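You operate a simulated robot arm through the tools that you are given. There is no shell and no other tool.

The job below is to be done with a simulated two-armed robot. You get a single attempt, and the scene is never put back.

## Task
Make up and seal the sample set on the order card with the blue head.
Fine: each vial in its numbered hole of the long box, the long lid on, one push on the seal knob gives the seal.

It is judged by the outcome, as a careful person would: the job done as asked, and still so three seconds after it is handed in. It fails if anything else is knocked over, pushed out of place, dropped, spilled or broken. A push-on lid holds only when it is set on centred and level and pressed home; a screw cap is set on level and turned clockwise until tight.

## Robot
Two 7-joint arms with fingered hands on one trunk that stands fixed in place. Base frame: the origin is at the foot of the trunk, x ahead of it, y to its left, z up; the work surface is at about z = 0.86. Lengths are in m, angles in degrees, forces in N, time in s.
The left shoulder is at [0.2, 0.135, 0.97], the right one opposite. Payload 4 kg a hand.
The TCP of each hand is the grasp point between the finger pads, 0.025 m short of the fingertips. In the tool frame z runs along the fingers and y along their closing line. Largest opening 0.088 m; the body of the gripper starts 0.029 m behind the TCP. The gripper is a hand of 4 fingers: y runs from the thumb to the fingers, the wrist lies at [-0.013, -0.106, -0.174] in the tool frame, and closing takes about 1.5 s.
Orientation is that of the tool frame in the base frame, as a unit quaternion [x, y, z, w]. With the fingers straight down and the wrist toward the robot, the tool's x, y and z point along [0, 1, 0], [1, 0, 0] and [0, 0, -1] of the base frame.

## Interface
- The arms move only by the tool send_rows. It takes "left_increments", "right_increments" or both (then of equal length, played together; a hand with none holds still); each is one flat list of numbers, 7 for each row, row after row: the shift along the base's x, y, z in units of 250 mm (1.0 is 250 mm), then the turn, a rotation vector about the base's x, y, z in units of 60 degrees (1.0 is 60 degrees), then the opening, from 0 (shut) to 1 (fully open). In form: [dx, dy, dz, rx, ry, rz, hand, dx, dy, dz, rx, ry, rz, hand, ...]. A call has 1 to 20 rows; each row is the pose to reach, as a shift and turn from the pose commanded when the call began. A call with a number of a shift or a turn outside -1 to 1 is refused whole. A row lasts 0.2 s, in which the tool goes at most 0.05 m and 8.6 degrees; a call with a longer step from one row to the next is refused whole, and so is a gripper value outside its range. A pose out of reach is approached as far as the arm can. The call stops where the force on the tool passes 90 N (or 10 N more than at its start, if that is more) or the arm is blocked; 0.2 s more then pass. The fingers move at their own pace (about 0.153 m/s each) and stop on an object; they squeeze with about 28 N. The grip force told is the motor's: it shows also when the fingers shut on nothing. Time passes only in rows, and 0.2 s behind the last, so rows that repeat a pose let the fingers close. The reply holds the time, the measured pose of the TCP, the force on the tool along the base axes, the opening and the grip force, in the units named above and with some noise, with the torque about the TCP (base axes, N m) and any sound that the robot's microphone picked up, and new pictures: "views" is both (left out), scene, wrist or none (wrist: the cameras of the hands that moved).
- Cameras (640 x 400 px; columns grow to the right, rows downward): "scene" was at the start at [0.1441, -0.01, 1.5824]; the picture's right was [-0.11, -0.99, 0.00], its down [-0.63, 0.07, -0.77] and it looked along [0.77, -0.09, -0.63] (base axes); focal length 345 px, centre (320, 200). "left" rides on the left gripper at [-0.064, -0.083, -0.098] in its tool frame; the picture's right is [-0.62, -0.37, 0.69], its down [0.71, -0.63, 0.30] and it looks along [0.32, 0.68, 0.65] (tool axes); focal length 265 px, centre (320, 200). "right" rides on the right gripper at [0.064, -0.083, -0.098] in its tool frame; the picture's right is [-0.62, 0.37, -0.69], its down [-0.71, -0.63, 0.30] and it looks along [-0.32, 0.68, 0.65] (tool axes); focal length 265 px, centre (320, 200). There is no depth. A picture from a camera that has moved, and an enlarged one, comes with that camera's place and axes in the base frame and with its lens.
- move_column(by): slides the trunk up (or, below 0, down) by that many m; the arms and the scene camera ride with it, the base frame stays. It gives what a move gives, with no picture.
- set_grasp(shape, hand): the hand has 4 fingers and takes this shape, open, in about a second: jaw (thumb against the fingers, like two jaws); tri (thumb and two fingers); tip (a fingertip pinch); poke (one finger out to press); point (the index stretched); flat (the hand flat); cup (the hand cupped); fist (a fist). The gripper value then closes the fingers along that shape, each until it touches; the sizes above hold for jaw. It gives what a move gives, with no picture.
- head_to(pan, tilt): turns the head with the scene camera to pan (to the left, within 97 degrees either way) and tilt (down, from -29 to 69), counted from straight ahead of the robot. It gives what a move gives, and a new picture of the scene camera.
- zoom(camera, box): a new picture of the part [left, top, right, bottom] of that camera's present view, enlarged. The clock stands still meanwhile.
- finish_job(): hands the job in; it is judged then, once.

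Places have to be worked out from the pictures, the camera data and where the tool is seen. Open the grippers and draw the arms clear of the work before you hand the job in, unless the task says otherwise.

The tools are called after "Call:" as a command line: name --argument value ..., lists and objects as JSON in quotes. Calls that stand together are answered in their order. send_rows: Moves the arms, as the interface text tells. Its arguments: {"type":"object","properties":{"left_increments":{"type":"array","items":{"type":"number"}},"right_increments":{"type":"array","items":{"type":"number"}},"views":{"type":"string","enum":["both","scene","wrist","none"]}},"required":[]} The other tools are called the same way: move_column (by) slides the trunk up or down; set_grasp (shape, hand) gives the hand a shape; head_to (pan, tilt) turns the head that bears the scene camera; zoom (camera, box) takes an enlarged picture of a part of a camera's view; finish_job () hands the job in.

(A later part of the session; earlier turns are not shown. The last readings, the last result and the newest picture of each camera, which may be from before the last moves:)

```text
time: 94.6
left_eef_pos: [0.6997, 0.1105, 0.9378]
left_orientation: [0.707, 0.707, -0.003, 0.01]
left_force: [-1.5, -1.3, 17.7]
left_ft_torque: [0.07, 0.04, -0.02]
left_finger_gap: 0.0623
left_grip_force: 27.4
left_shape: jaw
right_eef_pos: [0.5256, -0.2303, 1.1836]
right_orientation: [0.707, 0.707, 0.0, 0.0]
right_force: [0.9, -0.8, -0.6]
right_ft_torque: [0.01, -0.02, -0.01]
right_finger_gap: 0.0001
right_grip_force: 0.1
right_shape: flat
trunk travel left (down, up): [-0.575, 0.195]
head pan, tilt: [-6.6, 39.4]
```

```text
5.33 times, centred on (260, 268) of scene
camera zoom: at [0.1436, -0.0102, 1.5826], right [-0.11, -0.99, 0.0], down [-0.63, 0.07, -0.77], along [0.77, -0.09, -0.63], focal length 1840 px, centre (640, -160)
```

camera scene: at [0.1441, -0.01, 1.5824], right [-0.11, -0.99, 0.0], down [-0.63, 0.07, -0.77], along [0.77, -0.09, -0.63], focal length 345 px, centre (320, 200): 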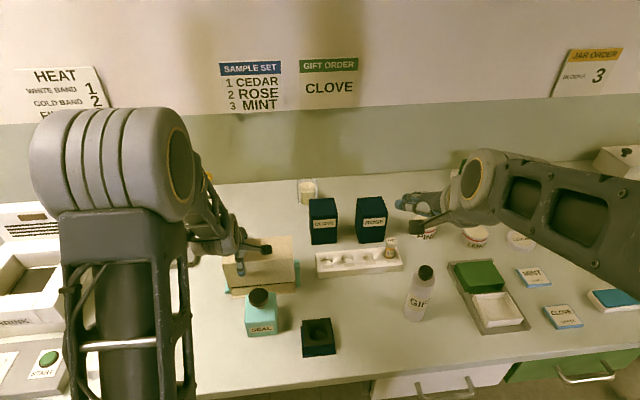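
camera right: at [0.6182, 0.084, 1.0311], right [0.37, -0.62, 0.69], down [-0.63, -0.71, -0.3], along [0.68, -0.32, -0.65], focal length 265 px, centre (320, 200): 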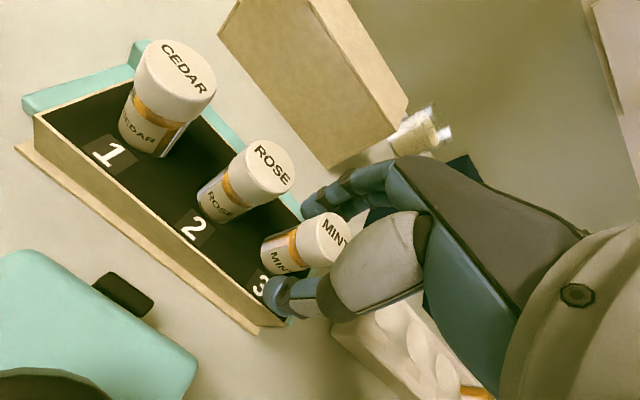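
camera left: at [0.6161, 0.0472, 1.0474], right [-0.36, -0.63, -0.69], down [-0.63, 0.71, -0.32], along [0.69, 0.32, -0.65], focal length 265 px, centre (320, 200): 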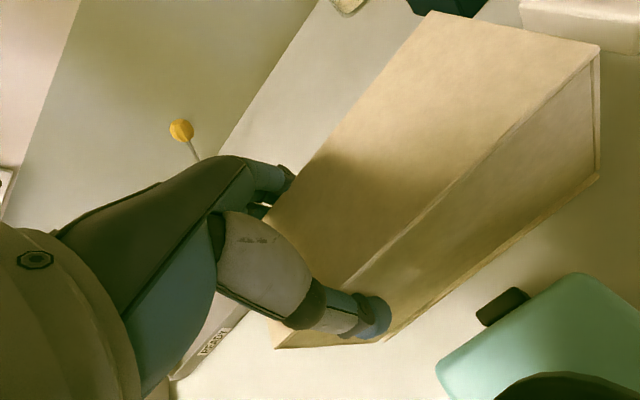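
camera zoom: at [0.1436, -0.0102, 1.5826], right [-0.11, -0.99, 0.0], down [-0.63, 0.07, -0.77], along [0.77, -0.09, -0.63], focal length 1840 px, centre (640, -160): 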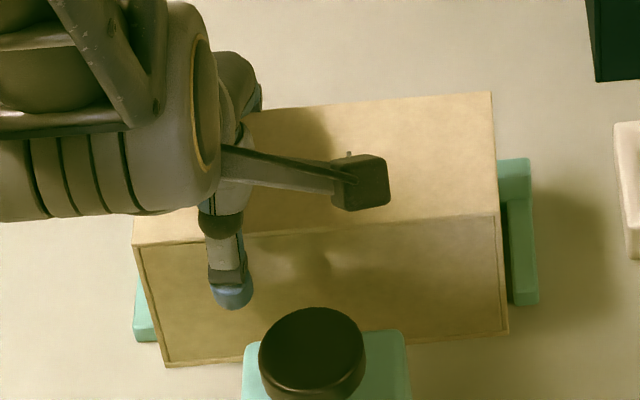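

The lid is on the flange with 18 N pressed. I open the left hand fully while holding height, then check.

Call:
send_rows --left_increments '[0, 0, 0.004, 0, 0, 0, 0.5, 0, 0, 0.006, 0, 0, 0, 0.75, 0, 0, 0.008, 0, 0, 0, 0.85, 0, 0, 0.008, 0, 0, 0, 0.95, 0, 0, 0.008, 0, 0, 0, 1, 0, 0, 0.008, 0, 0, 0, 1, 0, 0, 0.008, 0, 0, 0, 1]' --views "wrist"

Call:
zoom --camera "scene" --box '[215, 230, 305, 305]'

```text
time: 96.2
left_eef_pos: [0.6986, 0.1103, 0.938]
left_orientation: [0.707, 0.708, -0.004, 0.007]
left_force: [2.5, -0.8, 6.0]
left_ft_torque: [0.0, -0.01, 0.03]
left_finger_gap: 0.0878
left_grip_force: 0.0
left_shape: jaw
right_eef_pos: [0.5271, -0.2294, 1.1825]
right_orientation: [0.707, 0.707, -0.001, 0.0]
right_force: [0.0, -0.4, 0.4]
right_ft_torque: [0.04, 0.01, 0.0]
right_finger_gap: 0.0001
right_grip_force: 0.0
right_shape: flat
trunk travel left (down, up): [-0.575, 0.195]
head pan, tilt: [-6.6, 39.4]
camera left: at [0.6163, 0.0479, 1.0378], right [-0.36, -0.63, -0.68], down [-0.63, 0.71, -0.32], along [0.69, 0.31, -0.65], focal length 265 px, centre (320, 200)
```

left: 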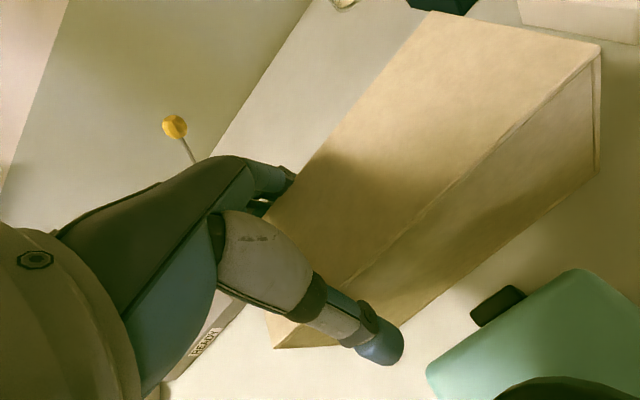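

```text
5.33 times, centred on (260, 268) of scene
camera zoom: at [0.144, -0.01, 1.5824], right [-0.11, -0.99, 0.0], down [-0.63, 0.07, -0.77], along [0.77, -0.09, -0.63], focal length 1840 px, centre (640, -160)
```

zoom: 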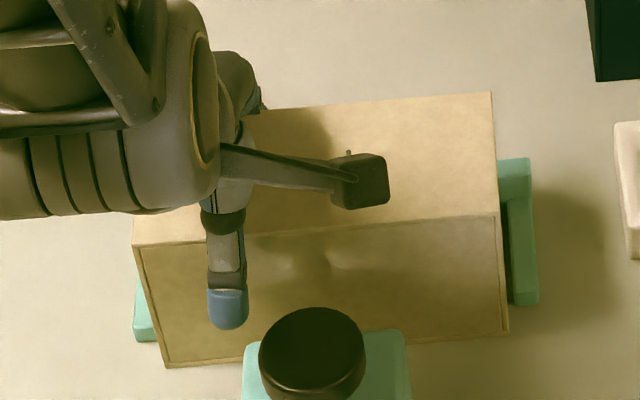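

Hand open, lid seated. I raise just 6 mm slowly to see whether the lid stays on the box.

Call:
send_rows --left_increments '[0, 0, 0.008, 0, 0, 0, 1, 0, 0, 0.016, 0, 0, 0, 1, 0, 0, 0.024, 0, 0, 0, 1, 0, 0, 0.024, 0, 0, 0, 1]' --views "none"

Call:
zoom --camera "scene" --box '[215, 230, 305, 305]'

```text
time: 97.2
left_eef_pos: [0.6994, 0.1103, 0.9429]
left_orientation: [0.707, 0.707, -0.004, 0.008]
left_force: [-0.7, -0.7, -1.4]
left_ft_torque: [0.01, 0.04, -0.03]
left_finger_gap: 0.088
left_grip_force: 0.1
left_shape: jaw
right_eef_pos: [0.5265, -0.2299, 1.1829]
right_orientation: [0.708, 0.707, 0.0, 0.0]
right_force: [-0.1, 0.3, 0.2]
right_ft_torque: [0.0, -0.01, -0.03]
right_finger_gap: 0.0002
right_grip_force: 0.1
right_shape: flat
trunk travel left (down, up): [-0.575, 0.195]
head pan, tilt: [-6.6, 39.4]
```

```text
5.33 times, centred on (260, 268) of scene
camera zoom: at [0.1441, -0.01, 1.5824], right [-0.11, -0.99, 0.0], down [-0.63, 0.07, -0.77], along [0.77, -0.09, -0.63], focal length 1840 px, centre (640, -160)
```

zoom: 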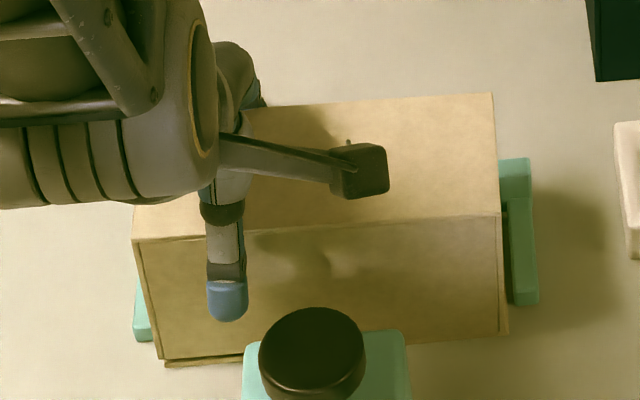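

The lid sticks in the open hand and its left end lifts, so I lower it back onto the flange. I'll hold the lid down with the right hand as a fist while drawing the left hand off; first I shape the right hand.

Call:
send_rows --left_increments '[0, 0, -0.008, 0, 0, 0, 1, 0, 0, -0.016, 0, 0, 0, 1, 0, 0, -0.026, 0, 0, 0, 1, 0, 0, -0.028, 0, 0, 0, 1]' --views "none"

Call:
zoom --camera "scene" --box '[215, 230, 305, 305]'

Call:
set_grasp --hand "right" --shape "fist"

Call:
zoom --camera "right" --box '[200, 120, 440, 390]'

Call:
zoom --camera "scene" --box '[380, 140, 520, 260]'

```text
time: 98.2
left_eef_pos: [0.7, 0.1109, 0.939]
left_orientation: [0.707, 0.707, -0.003, 0.009]
left_force: [-1.2, -0.1, 8.2]
left_ft_torque: [-0.03, -0.04, -0.01]
left_finger_gap: 0.0882
left_grip_force: 0.1
left_shape: jaw
right_eef_pos: [0.5264, -0.2316, 1.1828]
right_orientation: [0.707, 0.707, -0.001, 0.0]
right_force: [0.1, 0.1, 0.2]
right_ft_torque: [0.03, -0.01, 0.04]
right_finger_gap: 0.0
right_grip_force: 0.1
right_shape: flat
trunk travel left (down, up): [-0.575, 0.195]
head pan, tilt: [-6.6, 39.4]
```

```text
5.33 times, centred on (260, 268) of scene
camera zoom: at [0.1438, -0.01, 1.5825], right [-0.11, -0.99, 0.0], down [-0.63, 0.07, -0.77], along [0.77, -0.09, -0.63], focal length 1840 px, centre (640, -160)
```

zoom: 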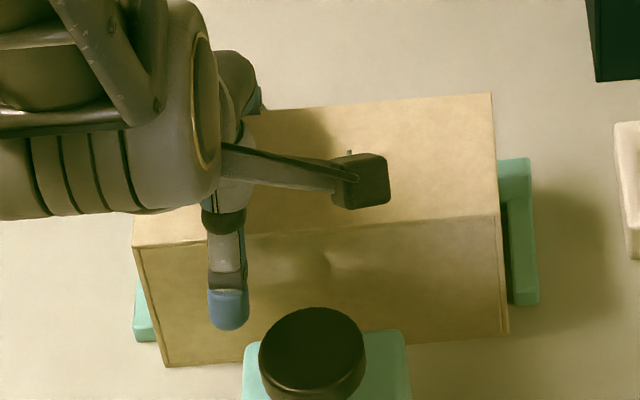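

```text
time: 99.1
left_eef_pos: [0.7006, 0.1096, 0.9369]
left_orientation: [0.707, 0.707, -0.003, 0.01]
left_force: [-0.8, -0.5, 10.5]
left_ft_torque: [-0.03, -0.08, 0.01]
left_finger_gap: 0.0881
left_grip_force: 0.1
left_shape: jaw
right_eef_pos: [0.5267, -0.2302, 1.1841]
right_orientation: [0.708, 0.706, 0.0, 0.0]
right_force: [0.1, 0.7, 0.1]
right_ft_torque: [0.03, -0.01, 0.05]
right_finger_gap: 0.0
right_grip_force: 0.1
right_shape: fist
trunk travel left (down, up): [-0.575, 0.195]
head pan, tilt: [-6.6, 39.4]
```

```text
1.48 times, centred on (320, 255) of right
camera zoom: at [0.4427, -0.1664, 1.2814], right [0.37, -0.62, 0.69], down [-0.63, -0.71, -0.3], along [0.68, -0.32, -0.65], focal length 393 px, centre (320, 118)
```

zoom: 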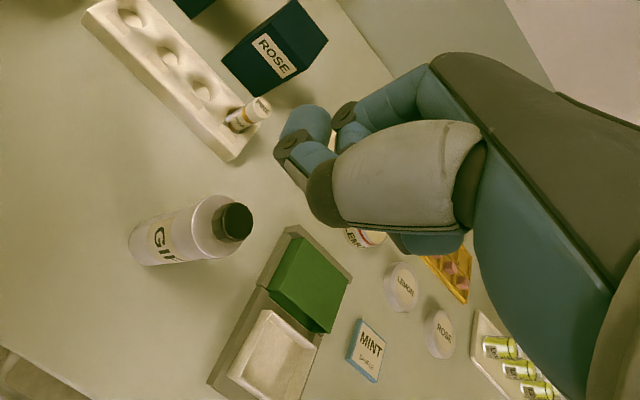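

```text
3.33 times, centred on (450, 200) of scene
camera zoom: at [0.1438, -0.0101, 1.5825], right [-0.11, -0.99, 0.0], down [-0.63, 0.07, -0.77], along [0.77, -0.09, -0.63], focal length 1150 px, centre (-113, 200)
```

zoom: 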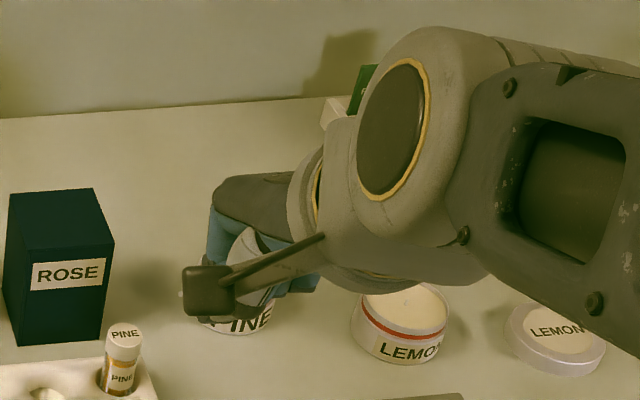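

The lid is down on the flange again with about 10 N from the left hand. I now yaw the right fist by +90° in free air so its wrist and camera point to the right, away from the left hand.

Call:
send_rows --right_increments '[0, 0, 0.02, 0, 0, 0.125, 0, 0, 0, 0.04, 0, 0, 0.25, 0, 0, 0, 0.06, 0, 0, 0.375, 0, 0, 0, 0.08, 0, 0, 0.5, 0, 0, 0, 0.1, 0, 0, 0.625, 0, 0, 0, 0.1, 0, 0, 0.75, 0, 0, 0, 0.1, 0, 0, 0.875, 0, 0, 0, 0.1, 0, 0, 1.0, 0, 0, 0, 0.1, 0, 0, 1.0, 0]' --views "none"

Call:
send_rows --right_increments '[0.05, 0, 0, 0, 0, 0.125, 0, 0.1, 0, 0, 0, 0, 0.25, 0, 0.15, 0, 0, 0, 0, 0.375, 0, 0.2, 0.02, 0, 0, 0, 0.5, 0, 0.2, 0.02, 0, 0, 0, 0.5, 0]' --views "both"

```text
time: 101.1
left_eef_pos: [0.7006, 0.1114, 0.9372]
left_orientation: [0.707, 0.707, -0.004, 0.009]
left_force: [0.6, 0.4, 10.3]
left_ft_torque: [-0.06, -0.16, -0.02]
left_finger_gap: 0.0881
left_grip_force: 0.0
left_shape: jaw
right_eef_pos: [0.527, -0.2296, 1.2084]
right_orientation: [0.258, 0.966, 0.0, -0.001]
right_force: [-0.5, 0.1, 1.2]
right_ft_torque: [-0.02, 0.01, 0.01]
right_finger_gap: 0.0
right_grip_force: 0.1
right_shape: fist
trunk travel left (down, up): [-0.575, 0.195]
head pan, tilt: [-6.6, 39.4]
```

```text
time: 102.3
left_eef_pos: [0.7, 0.1098, 0.9376]
left_orientation: [0.707, 0.708, -0.004, 0.009]
left_force: [0.2, -1.0, 10.4]
left_ft_torque: [-0.03, -0.13, -0.02]
left_finger_gap: 0.0879
left_grip_force: 0.0
left_shape: jaw
right_eef_pos: [0.577, -0.2246, 1.2077]
right_orientation: [-0.001, 1.0, 0.0, 0.0]
right_force: [-0.4, -0.1, -0.7]
right_ft_torque: [0.02, -0.02, 0.0]
right_finger_gap: 0.0
right_grip_force: 0.0
right_shape: fist
trunk travel left (down, up): [-0.575, 0.195]
head pan, tilt: [-6.6, 39.4]
camera scene: at [0.1438, -0.0101, 1.5824], right [-0.11, -0.99, 0.0], down [-0.63, 0.07, -0.77], along [0.77, -0.09, -0.63], focal length 345 px, centre (320, 200)
camera right: at [0.5123, -0.3087, 1.3061], right [0.62, 0.37, 0.69], down [0.72, -0.63, -0.3], along [0.32, 0.68, -0.65], focal length 265 px, centre (320, 200)
```

scene: 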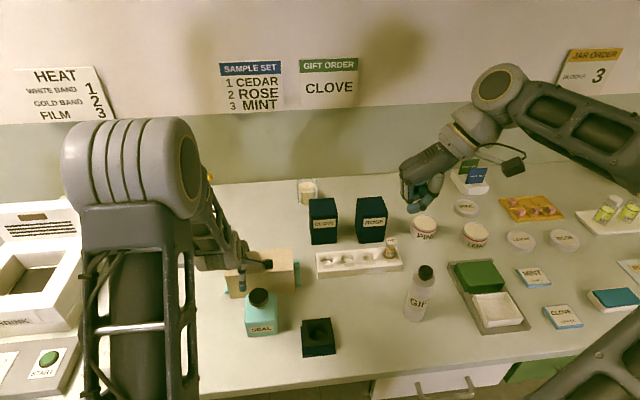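
right: 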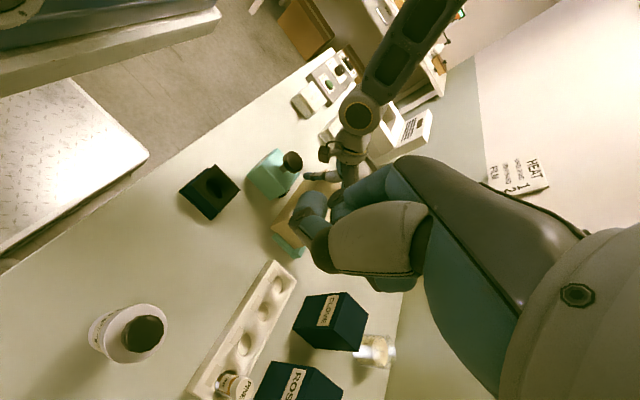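

The right fist now has its wrist to the right. I bring it near the lid's right end at z≈1.10, with the left hand staying put.

Call:
send_rows --right_increments '[0.06, 0.09, -0.04, 0, 0, 0, 0, 0.12, 0.18, -0.09, 0, 0, 0, 0, 0.18, 0.27, -0.14, 0, 0, 0, 0, 0.24, 0.36, -0.2, 0, 0, 0, 0, 0.3, 0.45, -0.26, 0, 0, 0, 0, 0.37, 0.55, -0.32, 0, 0, 0, 0, 0.43, 0.64, -0.38, 0, 0, 0, 0, 0.494, 0.738, -0.431, 0, 0, 0, 0, 0.494, 0.738, -0.431, 0, 0, 0, 0]' --views "both"

Call:
zoom --camera "scene" --box '[200, 190, 340, 310]'

```text
time: 104.3
left_eef_pos: [0.6987, 0.1109, 0.9371]
left_orientation: [0.707, 0.707, -0.003, 0.009]
left_force: [0.1, -0.3, 8.3]
left_ft_torque: [-0.04, -0.12, -0.02]
left_finger_gap: 0.088
left_grip_force: 0.1
left_shape: jaw
right_eef_pos: [0.6583, -0.0898, 1.1206]
right_orientation: [0.0, 1.0, -0.001, 0.0]
right_force: [-0.6, -0.6, -0.4]
right_ft_torque: [0.01, 0.02, 0.01]
right_finger_gap: 0.0002
right_grip_force: 0.1
right_shape: fist
right hand out of reach, approached as far as the arm can: row 6, 7, 8, 9
trunk travel left (down, up): [-0.575, 0.195]
head pan, tilt: [-6.6, 39.4]
camera scene: at [0.144, -0.01, 1.5824], right [-0.11, -0.99, 0.0], down [-0.63, 0.07, -0.77], along [0.77, -0.09, -0.63], focal length 345 px, centre (320, 200)
camera right: at [0.5935, -0.1737, 1.2193], right [0.62, 0.37, 0.69], down [0.71, -0.63, -0.3], along [0.32, 0.68, -0.65], focal length 265 px, centre (320, 200)
```

scene: 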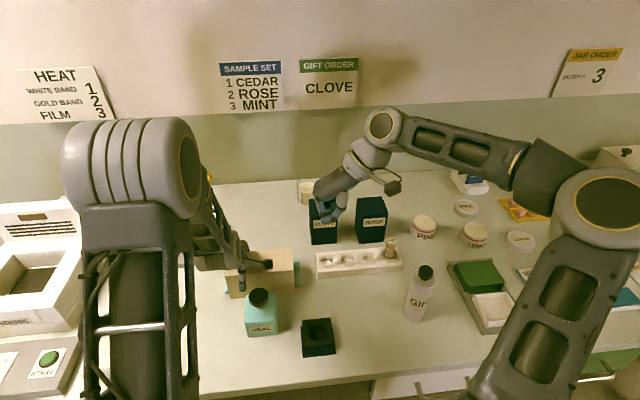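
right: 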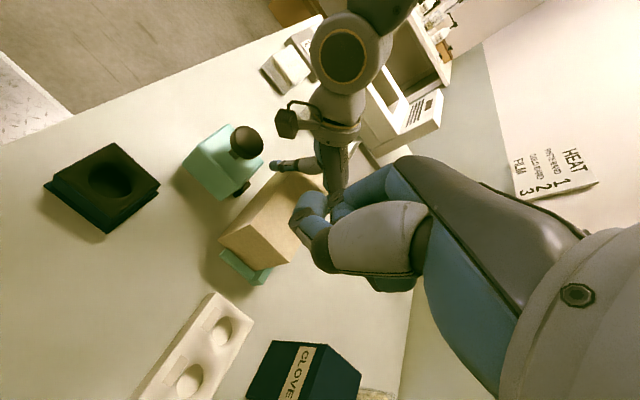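

```text
3.33 times, centred on (270, 250) of scene
camera zoom: at [0.144, -0.01, 1.5824], right [-0.11, -0.99, 0.0], down [-0.63, 0.07, -0.77], along [0.77, -0.09, -0.63], focal length 1150 px, centre (487, 33)
```

zoom: 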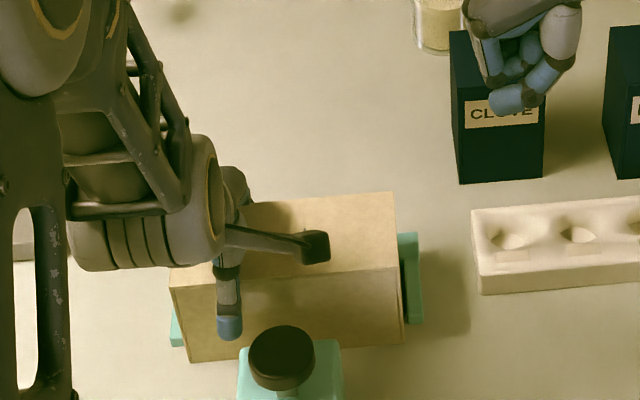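

With a full 90° yaw the right arm can't reach the lid. I turn it back by 30° (yaw 60°) and see whether it then reaches the target point.

Call:
send_rows --right_increments '[0, 0, 0, 0, 0, -0.125, 0, 0, 0, 0, 0, 0, -0.25, 0, 0, 0, 0, 0, 0, -0.375, 0, 0, 0, 0, 0, 0, -0.5, 0, 0, 0, 0, 0, 0, -0.5, 0, 0, 0, 0, 0, 0, -0.5, 0]' --views "scene"

```text
time: 105.7
left_eef_pos: [0.6993, 0.1114, 0.9369]
left_orientation: [0.707, 0.707, -0.003, 0.009]
left_force: [0.5, -0.2, 8.7]
left_ft_torque: [0.0, -0.11, 0.0]
left_finger_gap: 0.0879
left_grip_force: 0.0
left_shape: jaw
right_eef_pos: [0.6575, -0.091, 1.1208]
right_orientation: [0.26, 0.966, 0.0, 0.001]
right_force: [-0.6, 1.1, 0.2]
right_ft_torque: [0.01, -0.01, -0.02]
right_finger_gap: 0.0001
right_grip_force: 0.1
right_shape: fist
trunk travel left (down, up): [-0.575, 0.195]
head pan, tilt: [-6.6, 39.4]
camera scene: at [0.1439, -0.0101, 1.5824], right [-0.11, -0.99, 0.0], down [-0.63, 0.07, -0.77], along [0.77, -0.09, -0.63], focal length 345 px, centre (320, 200)
```

scene: 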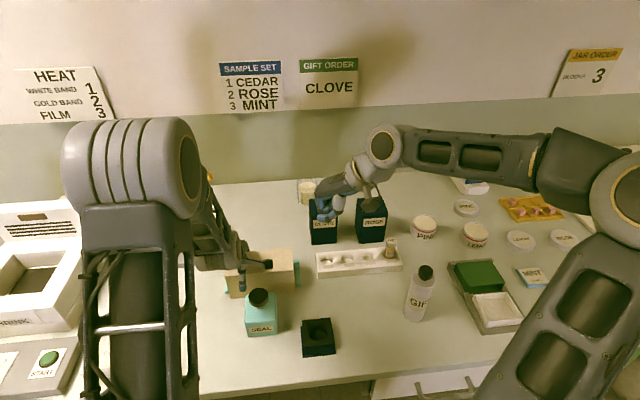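

At yaw 60° the pose is within reach. I move toward (0.70, 0.00, 1.10).

Call:
send_rows --right_increments '[0.03, 0.06, 0, 0, 0, 0, 0, 0.06, 0.12, -0.02, 0, 0, 0, 0, 0.1, 0.2, -0.04, 0, 0, 0, 0, 0.13, 0.28, -0.06, 0, 0, 0, 0, 0.168, 0.36, -0.08, 0, 0, 0, 0, 0.168, 0.36, -0.08, 0, 0, 0, 0]' --views "both"

Call:
zoom --camera "scene" --box '[200, 190, 340, 310]'

```text
time: 107.1
left_eef_pos: [0.6994, 0.1114, 0.9376]
left_orientation: [0.707, 0.707, -0.003, 0.009]
left_force: [1.4, -0.3, 7.7]
left_ft_torque: [-0.04, -0.09, -0.03]
left_finger_gap: 0.0877
left_grip_force: 0.0
left_shape: jaw
right_eef_pos: [0.6775, -0.0517, 1.1135]
right_orientation: [0.262, 0.965, 0.0, 0.002]
right_force: [-0.1, 0.2, 0.0]
right_ft_torque: [0.0, 0.0, 0.0]
right_finger_gap: 0.0
right_grip_force: 0.1
right_shape: fist
right hand out of reach, approached as far as the arm can: row 3, 4, 5, 6
trunk travel left (down, up): [-0.575, 0.195]
head pan, tilt: [-6.6, 39.4]
camera scene: at [0.144, -0.0101, 1.5824], right [-0.11, -0.99, 0.0], down [-0.63, 0.07, -0.77], along [0.77, -0.09, -0.63], focal length 345 px, centre (320, 200)
camera right: at [0.5801, -0.0918, 1.212], right [0.72, 0.0, 0.7], down [0.3, -0.9, -0.3], along [0.63, 0.43, -0.65], focal length 265 px, centre (320, 200)
```

scene: 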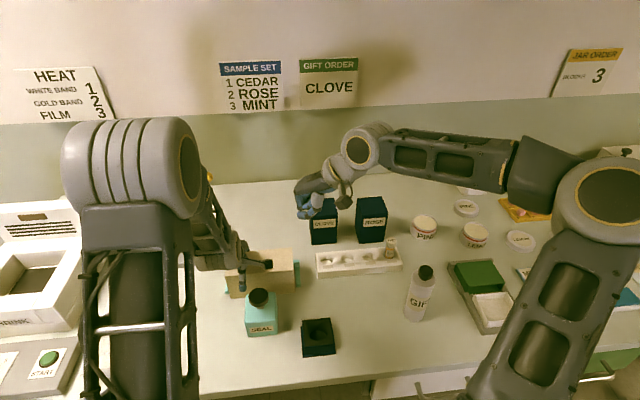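
right: 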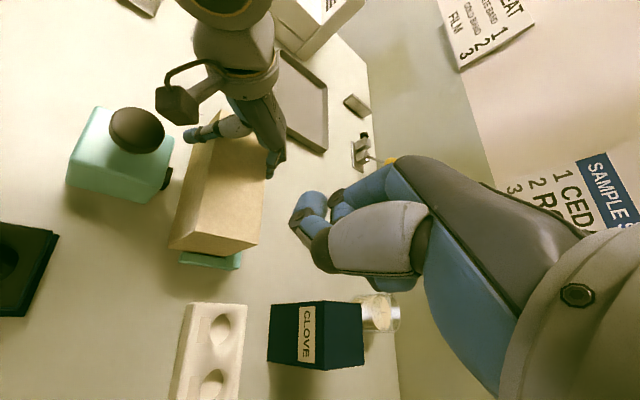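

```text
3.33 times, centred on (270, 250) of scene
camera zoom: at [0.144, -0.0101, 1.5824], right [-0.11, -0.99, 0.0], down [-0.63, 0.07, -0.77], along [0.77, -0.09, -0.63], focal length 1150 px, centre (487, 33)
```

zoom: 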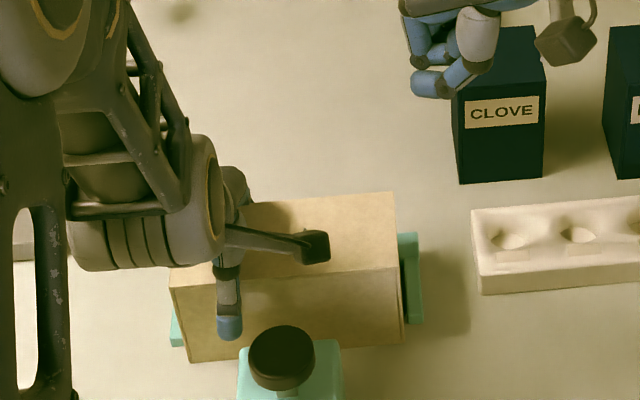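

The right camera now gives a fine side view of the lid, the box and the left hand. I zoom there to see exactly what holds the lid.

Call:
zoom --camera "right" --box '[150, 60, 310, 280]'

Call:
zoom --camera "right" --box '[160, 90, 300, 180]'

Call:
zoom --camera "right" --box '[160, 180, 300, 280]'

```text
1.82 times, centred on (230, 170) of right
camera zoom: at [0.5801, -0.0918, 1.212], right [0.72, 0.0, 0.7], down [0.3, -0.9, -0.3], along [0.63, 0.43, -0.65], focal length 483 px, centre (484, 254)
```

zoom: 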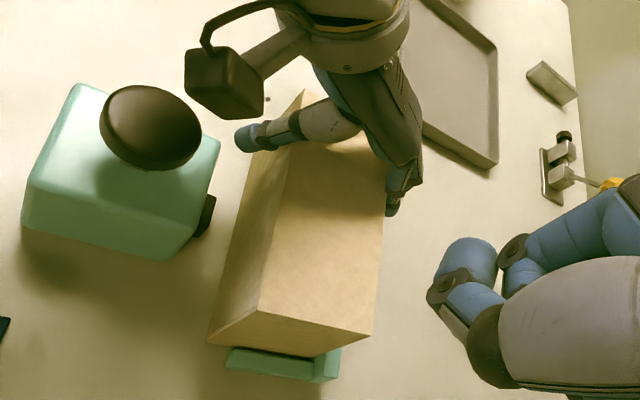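

```text
4.44 times, centred on (230, 135) of right
camera zoom: at [0.5801, -0.0918, 1.212], right [0.72, 0.0, 0.7], down [0.3, -0.9, -0.3], along [0.63, 0.43, -0.65], focal length 1180 px, centre (720, 489)
```

zoom: 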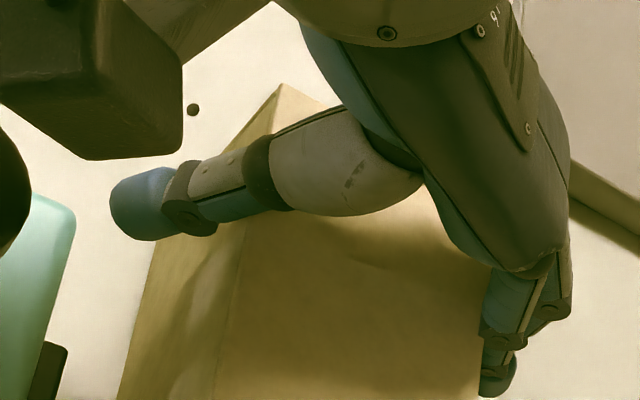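

```text
4.00 times, centred on (230, 230) of right
camera zoom: at [0.5801, -0.0918, 1.212], right [0.72, 0.0, 0.7], down [0.3, -0.9, -0.3], along [0.63, 0.43, -0.65], focal length 1062 px, centre (680, 80)
```

zoom: 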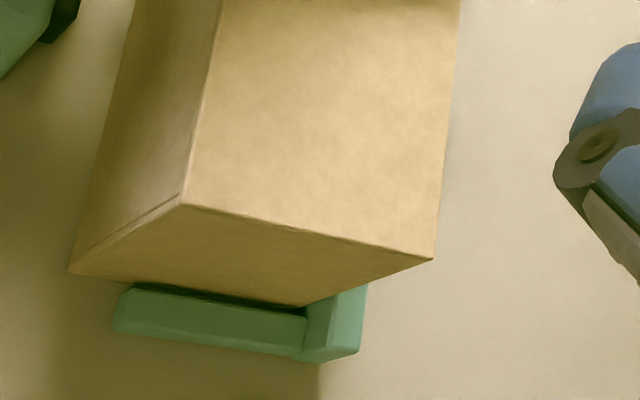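

The thumb leans over the front edge and the fingers stand behind the back edge, so it is a light pinch. With the box holding the lid sideways I shift the left hand 1 mm in +x (unloading the fingers) while rising 3 mm, then look.

Call:
send_rows --left_increments '[0.002, 0, 0, 0, 0, 0, 1, 0.004, 0, 0.002, 0, 0, 0, 1, 0.004, 0, 0.006, 0, 0, 0, 1, 0.004, 0, 0.01, 0, 0, 0, 1, 0.004, 0, 0.014, 0, 0, 0, 1, 0.004, 0, 0.018, 0, 0, 0, 1, 0.004, 0, 0.018, 0, 0, 0, 1]' --views "none"

Call:
zoom --camera "scene" --box '[215, 230, 305, 305]'

Call:
zoom --camera "right" --box '[160, 90, 300, 180]'

```text
time: 108.7
left_eef_pos: [0.7011, 0.1094, 0.941]
left_orientation: [0.707, 0.707, -0.003, 0.008]
left_force: [0.0, 0.5, -1.4]
left_ft_torque: [-0.01, 0.0, -0.01]
left_finger_gap: 0.0877
left_grip_force: 0.1
left_shape: jaw
right_eef_pos: [0.6788, -0.0516, 1.1133]
right_orientation: [0.261, 0.965, 0.0, 0.002]
right_force: [-0.2, 0.2, 0.2]
right_ft_torque: [0.01, -0.02, 0.0]
right_finger_gap: 0.0
right_grip_force: 0.1
right_shape: fist
trunk travel left (down, up): [-0.575, 0.195]
head pan, tilt: [-6.6, 39.4]
```

```text
5.33 times, centred on (260, 268) of scene
camera zoom: at [0.1442, -0.01, 1.5824], right [-0.11, -0.99, 0.0], down [-0.63, 0.07, -0.77], along [0.77, -0.09, -0.63], focal length 1840 px, centre (640, -160)
```

zoom: 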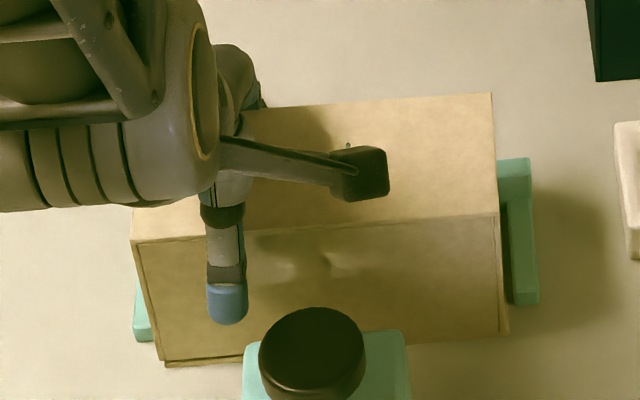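

```text
4.44 times, centred on (230, 135) of right
camera zoom: at [0.5803, -0.0918, 1.212], right [0.72, 0.0, 0.7], down [0.3, -0.9, -0.3], along [0.63, 0.43, -0.65], focal length 1180 px, centre (720, 489)
```

zoom: 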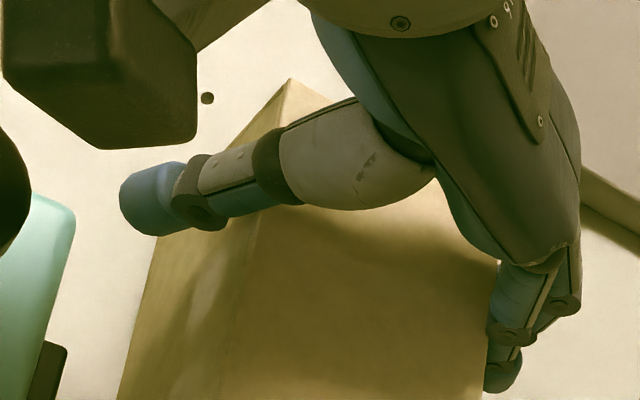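

Still sticking lightly. I lower it back down and shift the hand a further 3 mm in +x to see, from the force, whether the fingers really come off the back.

Call:
send_rows --left_increments '[0, 0, -0.008, 0, 0, 0, 1, 0, 0, -0.014, 0, 0, 0, 1, 0.004, 0, -0.014, 0, 0, 0, 1, 0.008, 0, -0.014, 0, 0, 0, 1, 0.012, 0, -0.014, 0, 0, 0, 1, 0.012, 0, -0.014, 0, 0, 0, 1]' --views "none"

Call:
zoom --camera "right" --box '[160, 90, 300, 180]'

Call:
zoom --camera "scene" --box '[215, 230, 305, 305]'

```text
time: 110.1
left_eef_pos: [0.7035, 0.1101, 0.9371]
left_orientation: [0.707, 0.707, -0.004, 0.008]
left_force: [-4.0, 0.8, 7.4]
left_ft_torque: [0.0, 0.0, -0.01]
left_finger_gap: 0.0878
left_grip_force: 0.1
left_shape: jaw
right_eef_pos: [0.6786, -0.0511, 1.1141]
right_orientation: [0.262, 0.965, 0.0, 0.002]
right_force: [0.3, -0.5, 0.3]
right_ft_torque: [0.03, -0.01, 0.01]
right_finger_gap: 0.0
right_grip_force: 0.1
right_shape: fist
trunk travel left (down, up): [-0.575, 0.195]
head pan, tilt: [-6.6, 39.4]
```

```text
4.44 times, centred on (230, 135) of right
camera zoom: at [0.5799, -0.0918, 1.2121], right [0.72, 0.0, 0.7], down [0.3, -0.9, -0.3], along [0.63, 0.43, -0.65], focal length 1180 px, centre (720, 489)
```

zoom: 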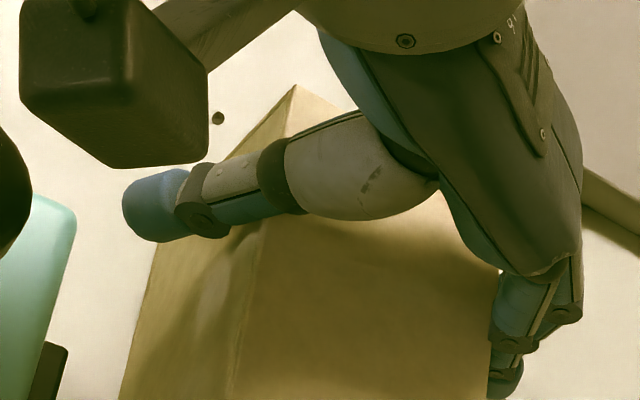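

```text
5.33 times, centred on (260, 268) of scene
camera zoom: at [0.1438, -0.01, 1.5825], right [-0.11, -0.99, 0.0], down [-0.63, 0.07, -0.77], along [0.77, -0.09, -0.63], focal length 1840 px, centre (640, -160)
```

zoom: 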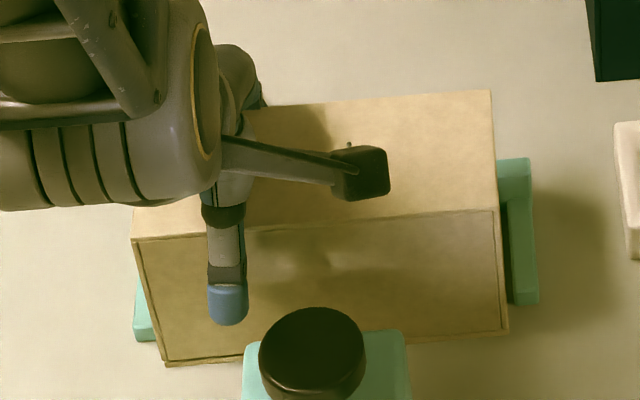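

Now there is a 4 N side load on the thumb side only. I try rising 5 mm from here.

Call:
send_rows --left_increments '[0.002, 0, 0.004, 0, 0, 0, 1, 0.002, 0, 0.008, 0, 0, 0, 1, 0.002, 0, 0.014, 0, 0, 0, 1, 0.002, 0, 0.02, 0, 0, 0, 1, 0.002, 0, 0.02, 0, 0, 0, 1]' --views "none"

Call:
zoom --camera "scene" --box '[215, 230, 305, 305]'

Call:
zoom --camera "right" --box '[160, 90, 300, 180]'

```text
time: 111.3
left_eef_pos: [0.7039, 0.1092, 0.9431]
left_orientation: [0.707, 0.707, -0.004, 0.009]
left_force: [-0.3, -0.7, -1.1]
left_ft_torque: [-0.04, -0.02, 0.02]
left_finger_gap: 0.088
left_grip_force: 0.1
left_shape: jaw
right_eef_pos: [0.6788, -0.0519, 1.113]
right_orientation: [0.262, 0.965, 0.001, 0.001]
right_force: [-0.2, 0.0, 0.6]
right_ft_torque: [0.0, -0.01, 0.0]
right_finger_gap: 0.0002
right_grip_force: 0.0
right_shape: fist
trunk travel left (down, up): [-0.575, 0.195]
head pan, tilt: [-6.6, 39.4]
```

```text
5.33 times, centred on (260, 268) of scene
camera zoom: at [0.1442, -0.01, 1.5824], right [-0.11, -0.99, 0.0], down [-0.63, 0.07, -0.77], along [0.77, -0.09, -0.63], focal length 1840 px, centre (640, -160)
```

zoom: 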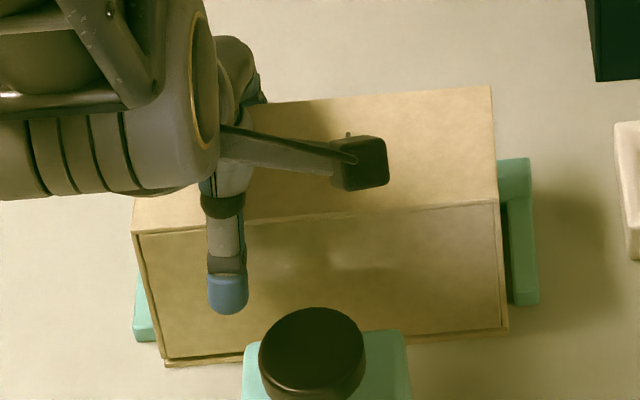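

```text
4.44 times, centred on (230, 135) of right
camera zoom: at [0.5803, -0.0918, 1.212], right [0.72, 0.0, 0.7], down [0.3, -0.9, -0.3], along [0.63, 0.43, -0.65], focal length 1180 px, centre (720, 489)
```

zoom: 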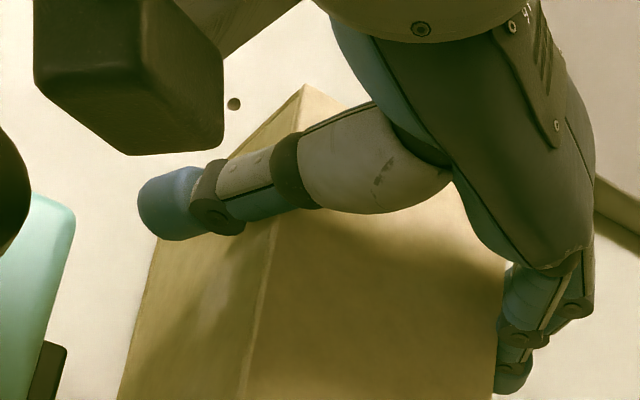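

The lid is now lifted evenly with the hand (about 1.1 N weight), so it's a real two-sided pinch. I set it down again, then pitch the hand about the thumb contact by −6° so the fingers slide up and off the lid's back edge while the box keeps the lid in place.

Call:
send_rows --left_increments '[-0.004, 0, -0.006, 0, 0, 0, 1, -0.008, 0, -0.012, 0, 0, 0, 1, -0.01, 0, -0.02, 0, 0, 0, 1, -0.01, 0, -0.024, 0, 0, 0, 1, -0.01, 0, -0.024, 0, 0, 0, 1]' --views "none"

Call:
zoom --camera "scene" --box '[215, 230, 305, 305]'

Call:
zoom --camera "right" --box '[160, 180, 300, 280]'

```text
time: 112.5
left_eef_pos: [0.702, 0.1103, 0.9372]
left_orientation: [0.707, 0.707, -0.004, 0.01]
left_force: [-2.2, -0.3, 11.9]
left_ft_torque: [-0.07, -0.21, 0.0]
left_finger_gap: 0.0879
left_grip_force: 0.0
left_shape: jaw
right_eef_pos: [0.6783, -0.052, 1.1129]
right_orientation: [0.261, 0.965, 0.0, 0.002]
right_force: [-0.3, -0.7, 0.3]
right_ft_torque: [0.01, 0.03, 0.02]
right_finger_gap: 0.0002
right_grip_force: 0.1
right_shape: fist
trunk travel left (down, up): [-0.575, 0.195]
head pan, tilt: [-6.6, 39.4]
```

```text
5.33 times, centred on (260, 268) of scene
camera zoom: at [0.1437, -0.0101, 1.5825], right [-0.11, -0.99, 0.0], down [-0.63, 0.07, -0.77], along [0.77, -0.09, -0.63], focal length 1840 px, centre (640, -160)
```

zoom: 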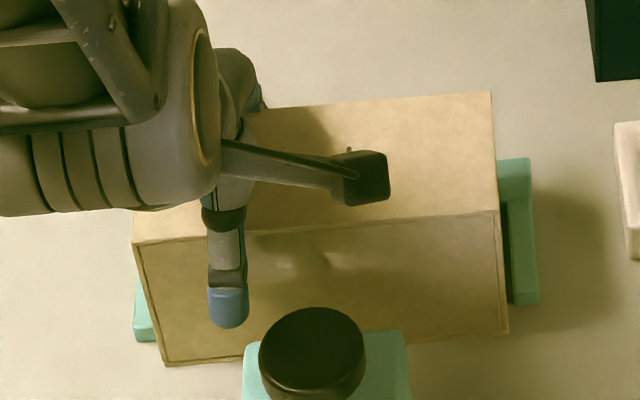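

```text
4.00 times, centred on (230, 230) of right
camera zoom: at [0.5799, -0.0918, 1.2122], right [0.72, 0.0, 0.7], down [0.3, -0.9, -0.3], along [0.63, 0.43, -0.65], focal length 1062 px, centre (680, 80)
```

zoom: 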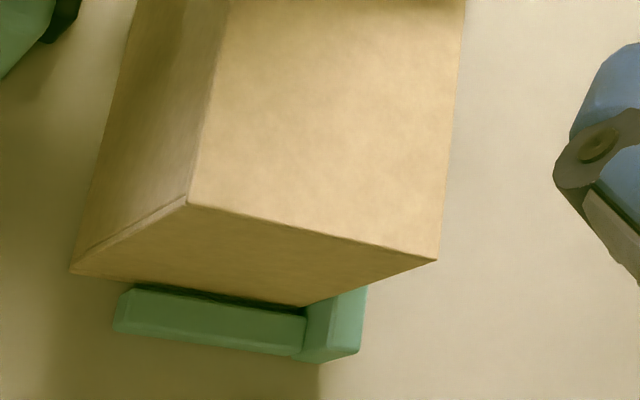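

Seated again. Now the pitch of −6° about the thumb contact, in small steps.

Call:
send_rows --left_increments '[0.0007, 0, 0.004, 0, -0.025, 0, 1, 0.0014, 0, 0.0078, 0, -0.05, 0, 1, 0.0021, 0, 0.0116, 0, -0.075, 0, 1, 0.0028, 0, 0.0154, 0, -0.1, 0, 1, 0.0028, 0, 0.0154, 0, -0.1, 0, 1]' --views "none"

Call:
zoom --camera "scene" --box '[215, 230, 305, 305]'

Call:
zoom --camera "right" --box '[150, 60, 310, 280]'

```text
time: 113.7
left_eef_pos: [0.7031, 0.1099, 0.9413]
left_orientation: [0.706, 0.706, 0.033, 0.045]
left_force: [-2.7, -0.3, 1.7]
left_ft_torque: [0.0, 0.09, 0.02]
left_finger_gap: 0.0877
left_grip_force: 0.1
left_shape: jaw
right_eef_pos: [0.6775, -0.0522, 1.1131]
right_orientation: [0.262, 0.965, 0.0, 0.001]
right_force: [0.2, -0.1, 0.0]
right_ft_torque: [0.02, -0.01, 0.01]
right_finger_gap: 0.0
right_grip_force: 0.1
right_shape: fist
trunk travel left (down, up): [-0.575, 0.195]
head pan, tilt: [-6.6, 39.4]
```

```text
5.33 times, centred on (260, 268) of scene
camera zoom: at [0.144, -0.01, 1.5824], right [-0.11, -0.99, 0.0], down [-0.63, 0.07, -0.77], along [0.77, -0.09, -0.63], focal length 1840 px, centre (640, -160)
```

zoom: 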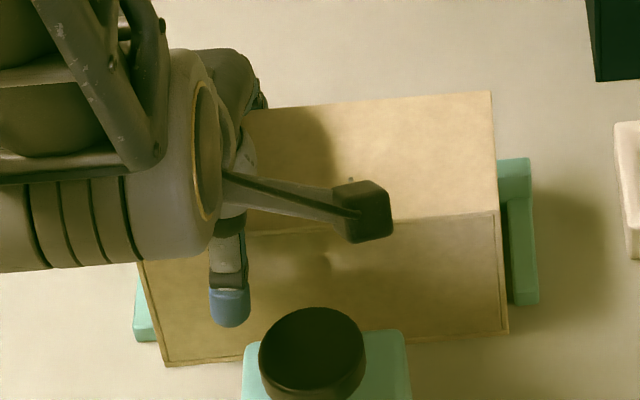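

```text
1.82 times, centred on (230, 170) of right
camera zoom: at [0.5801, -0.0918, 1.212], right [0.72, 0.0, 0.7], down [0.3, -0.9, -0.3], along [0.63, 0.43, -0.65], focal length 483 px, centre (484, 254)
```

zoom: 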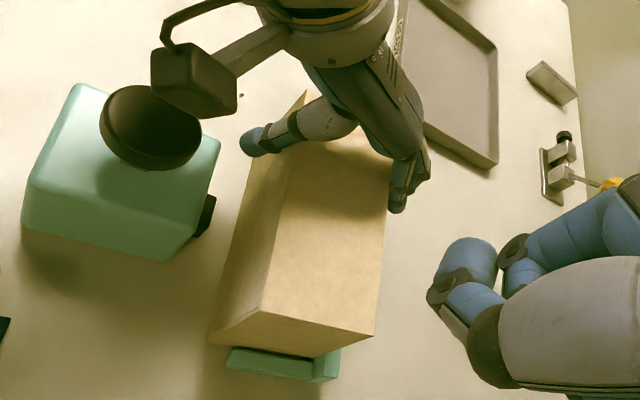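

The lid stays down flat this time. I continue the same pivot to −12° so the fingers clear the back edge.

Call:
send_rows --left_increments '[0.001, 0, 0.004, 0, -0.025, 0, 1, 0.002, 0, 0.0082, 0, -0.05, 0, 1, 0.003, 0, 0.0124, 0, -0.075, 0, 1, 0.004, 0, 0.0166, 0, -0.1, 0, 1, 0.004, 0, 0.0166, 0, -0.1, 0, 1]' --views "none"

Call:
zoom --camera "scene" --box '[215, 230, 305, 305]'

Call:
zoom --camera "right" --box '[160, 90, 300, 180]'

```text
time: 114.9
left_eef_pos: [0.7043, 0.111, 0.9455]
left_orientation: [0.704, 0.702, 0.071, 0.083]
left_force: [-3.0, -0.2, 3.0]
left_ft_torque: [0.02, 0.1, 0.0]
left_finger_gap: 0.0877
left_grip_force: 0.1
left_shape: jaw
right_eef_pos: [0.6784, -0.0505, 1.1153]
right_orientation: [0.261, 0.965, 0.001, 0.002]
right_force: [-0.1, -0.1, 0.0]
right_ft_torque: [0.01, -0.01, 0.01]
right_finger_gap: 0.0
right_grip_force: 0.1
right_shape: fist
trunk travel left (down, up): [-0.575, 0.195]
head pan, tilt: [-6.6, 39.4]
```

```text
5.33 times, centred on (260, 268) of scene
camera zoom: at [0.144, -0.01, 1.5824], right [-0.11, -0.99, 0.0], down [-0.63, 0.07, -0.77], along [0.77, -0.09, -0.63], focal length 1840 px, centre (640, -160)
```

zoom: 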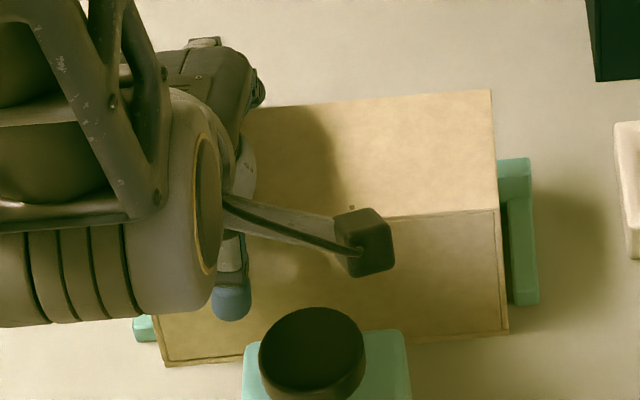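

```text
4.44 times, centred on (230, 135) of right
camera zoom: at [0.5801, -0.0918, 1.212], right [0.72, 0.0, 0.7], down [0.3, -0.9, -0.3], along [0.63, 0.43, -0.65], focal length 1180 px, centre (720, 489)
```

zoom: 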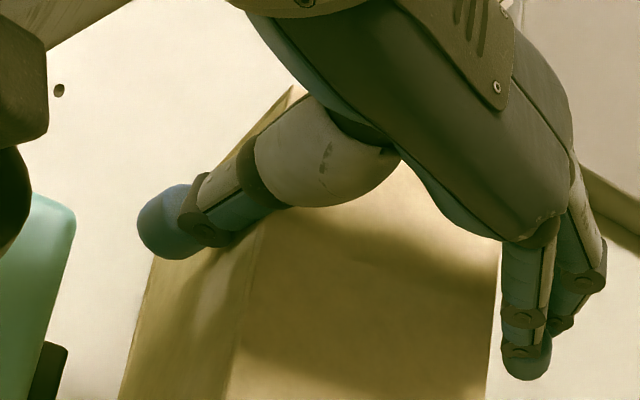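

The fingers are now clearly off the back edge and the lid is still down. I ease 2 mm back from the front face and rise 10 mm, then check.

Call:
send_rows --left_increments '[-0.004, 0, 0.002, 0, 0, 0, 1, -0.008, 0, 0.008, 0, 0, 0, 1, -0.008, 0, 0.018, 0, 0, 0, 1, -0.008, 0, 0.028, 0, 0, 0, 1, -0.008, 0, 0.04, 0, 0, 0, 1, -0.008, 0, 0.04, 0, 0, 0, 1]' --views "none"

Call:
zoom --camera "scene" --box '[215, 230, 305, 305]'

Call:
zoom --camera "right" --box '[160, 90, 300, 180]'

```text
time: 116.3
left_eef_pos: [0.7007, 0.1113, 0.9546]
left_orientation: [0.704, 0.702, 0.07, 0.083]
left_force: [-0.5, 0.2, 0.2]
left_ft_torque: [0.0, 0.01, -0.05]
left_finger_gap: 0.0876
left_grip_force: 0.0
left_shape: jaw
right_eef_pos: [0.6785, -0.052, 1.1128]
right_orientation: [0.261, 0.965, 0.002, 0.001]
right_force: [-1.4, -0.4, -0.7]
right_ft_torque: [0.0, 0.01, 0.03]
right_finger_gap: 0.0
right_grip_force: 0.1
right_shape: fist
trunk travel left (down, up): [-0.575, 0.195]
head pan, tilt: [-6.6, 39.4]
```

```text
5.33 times, centred on (260, 268) of scene
camera zoom: at [0.1441, -0.01, 1.5824], right [-0.11, -0.99, 0.0], down [-0.63, 0.07, -0.77], along [0.77, -0.09, -0.63], focal length 1840 px, centre (640, -160)
```

zoom: 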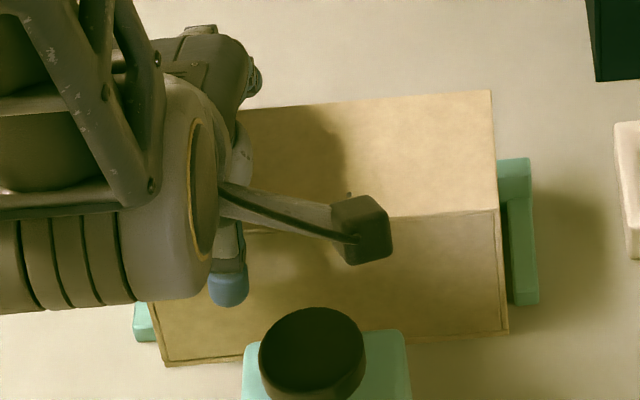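

```text
4.44 times, centred on (230, 135) of right
camera zoom: at [0.5802, -0.0918, 1.212], right [0.72, 0.0, 0.7], down [0.3, -0.9, -0.3], along [0.63, 0.43, -0.65], focal length 1180 px, centre (720, 489)
```

zoom: 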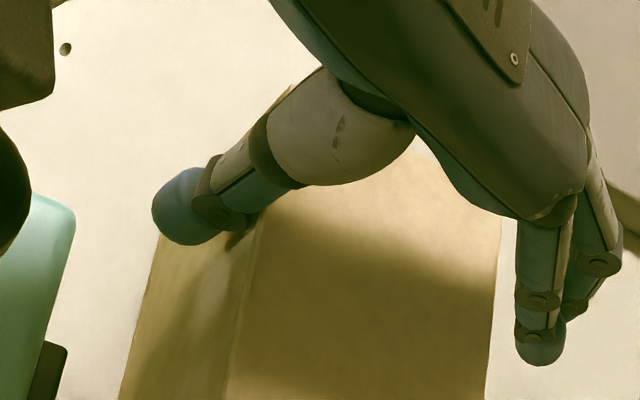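

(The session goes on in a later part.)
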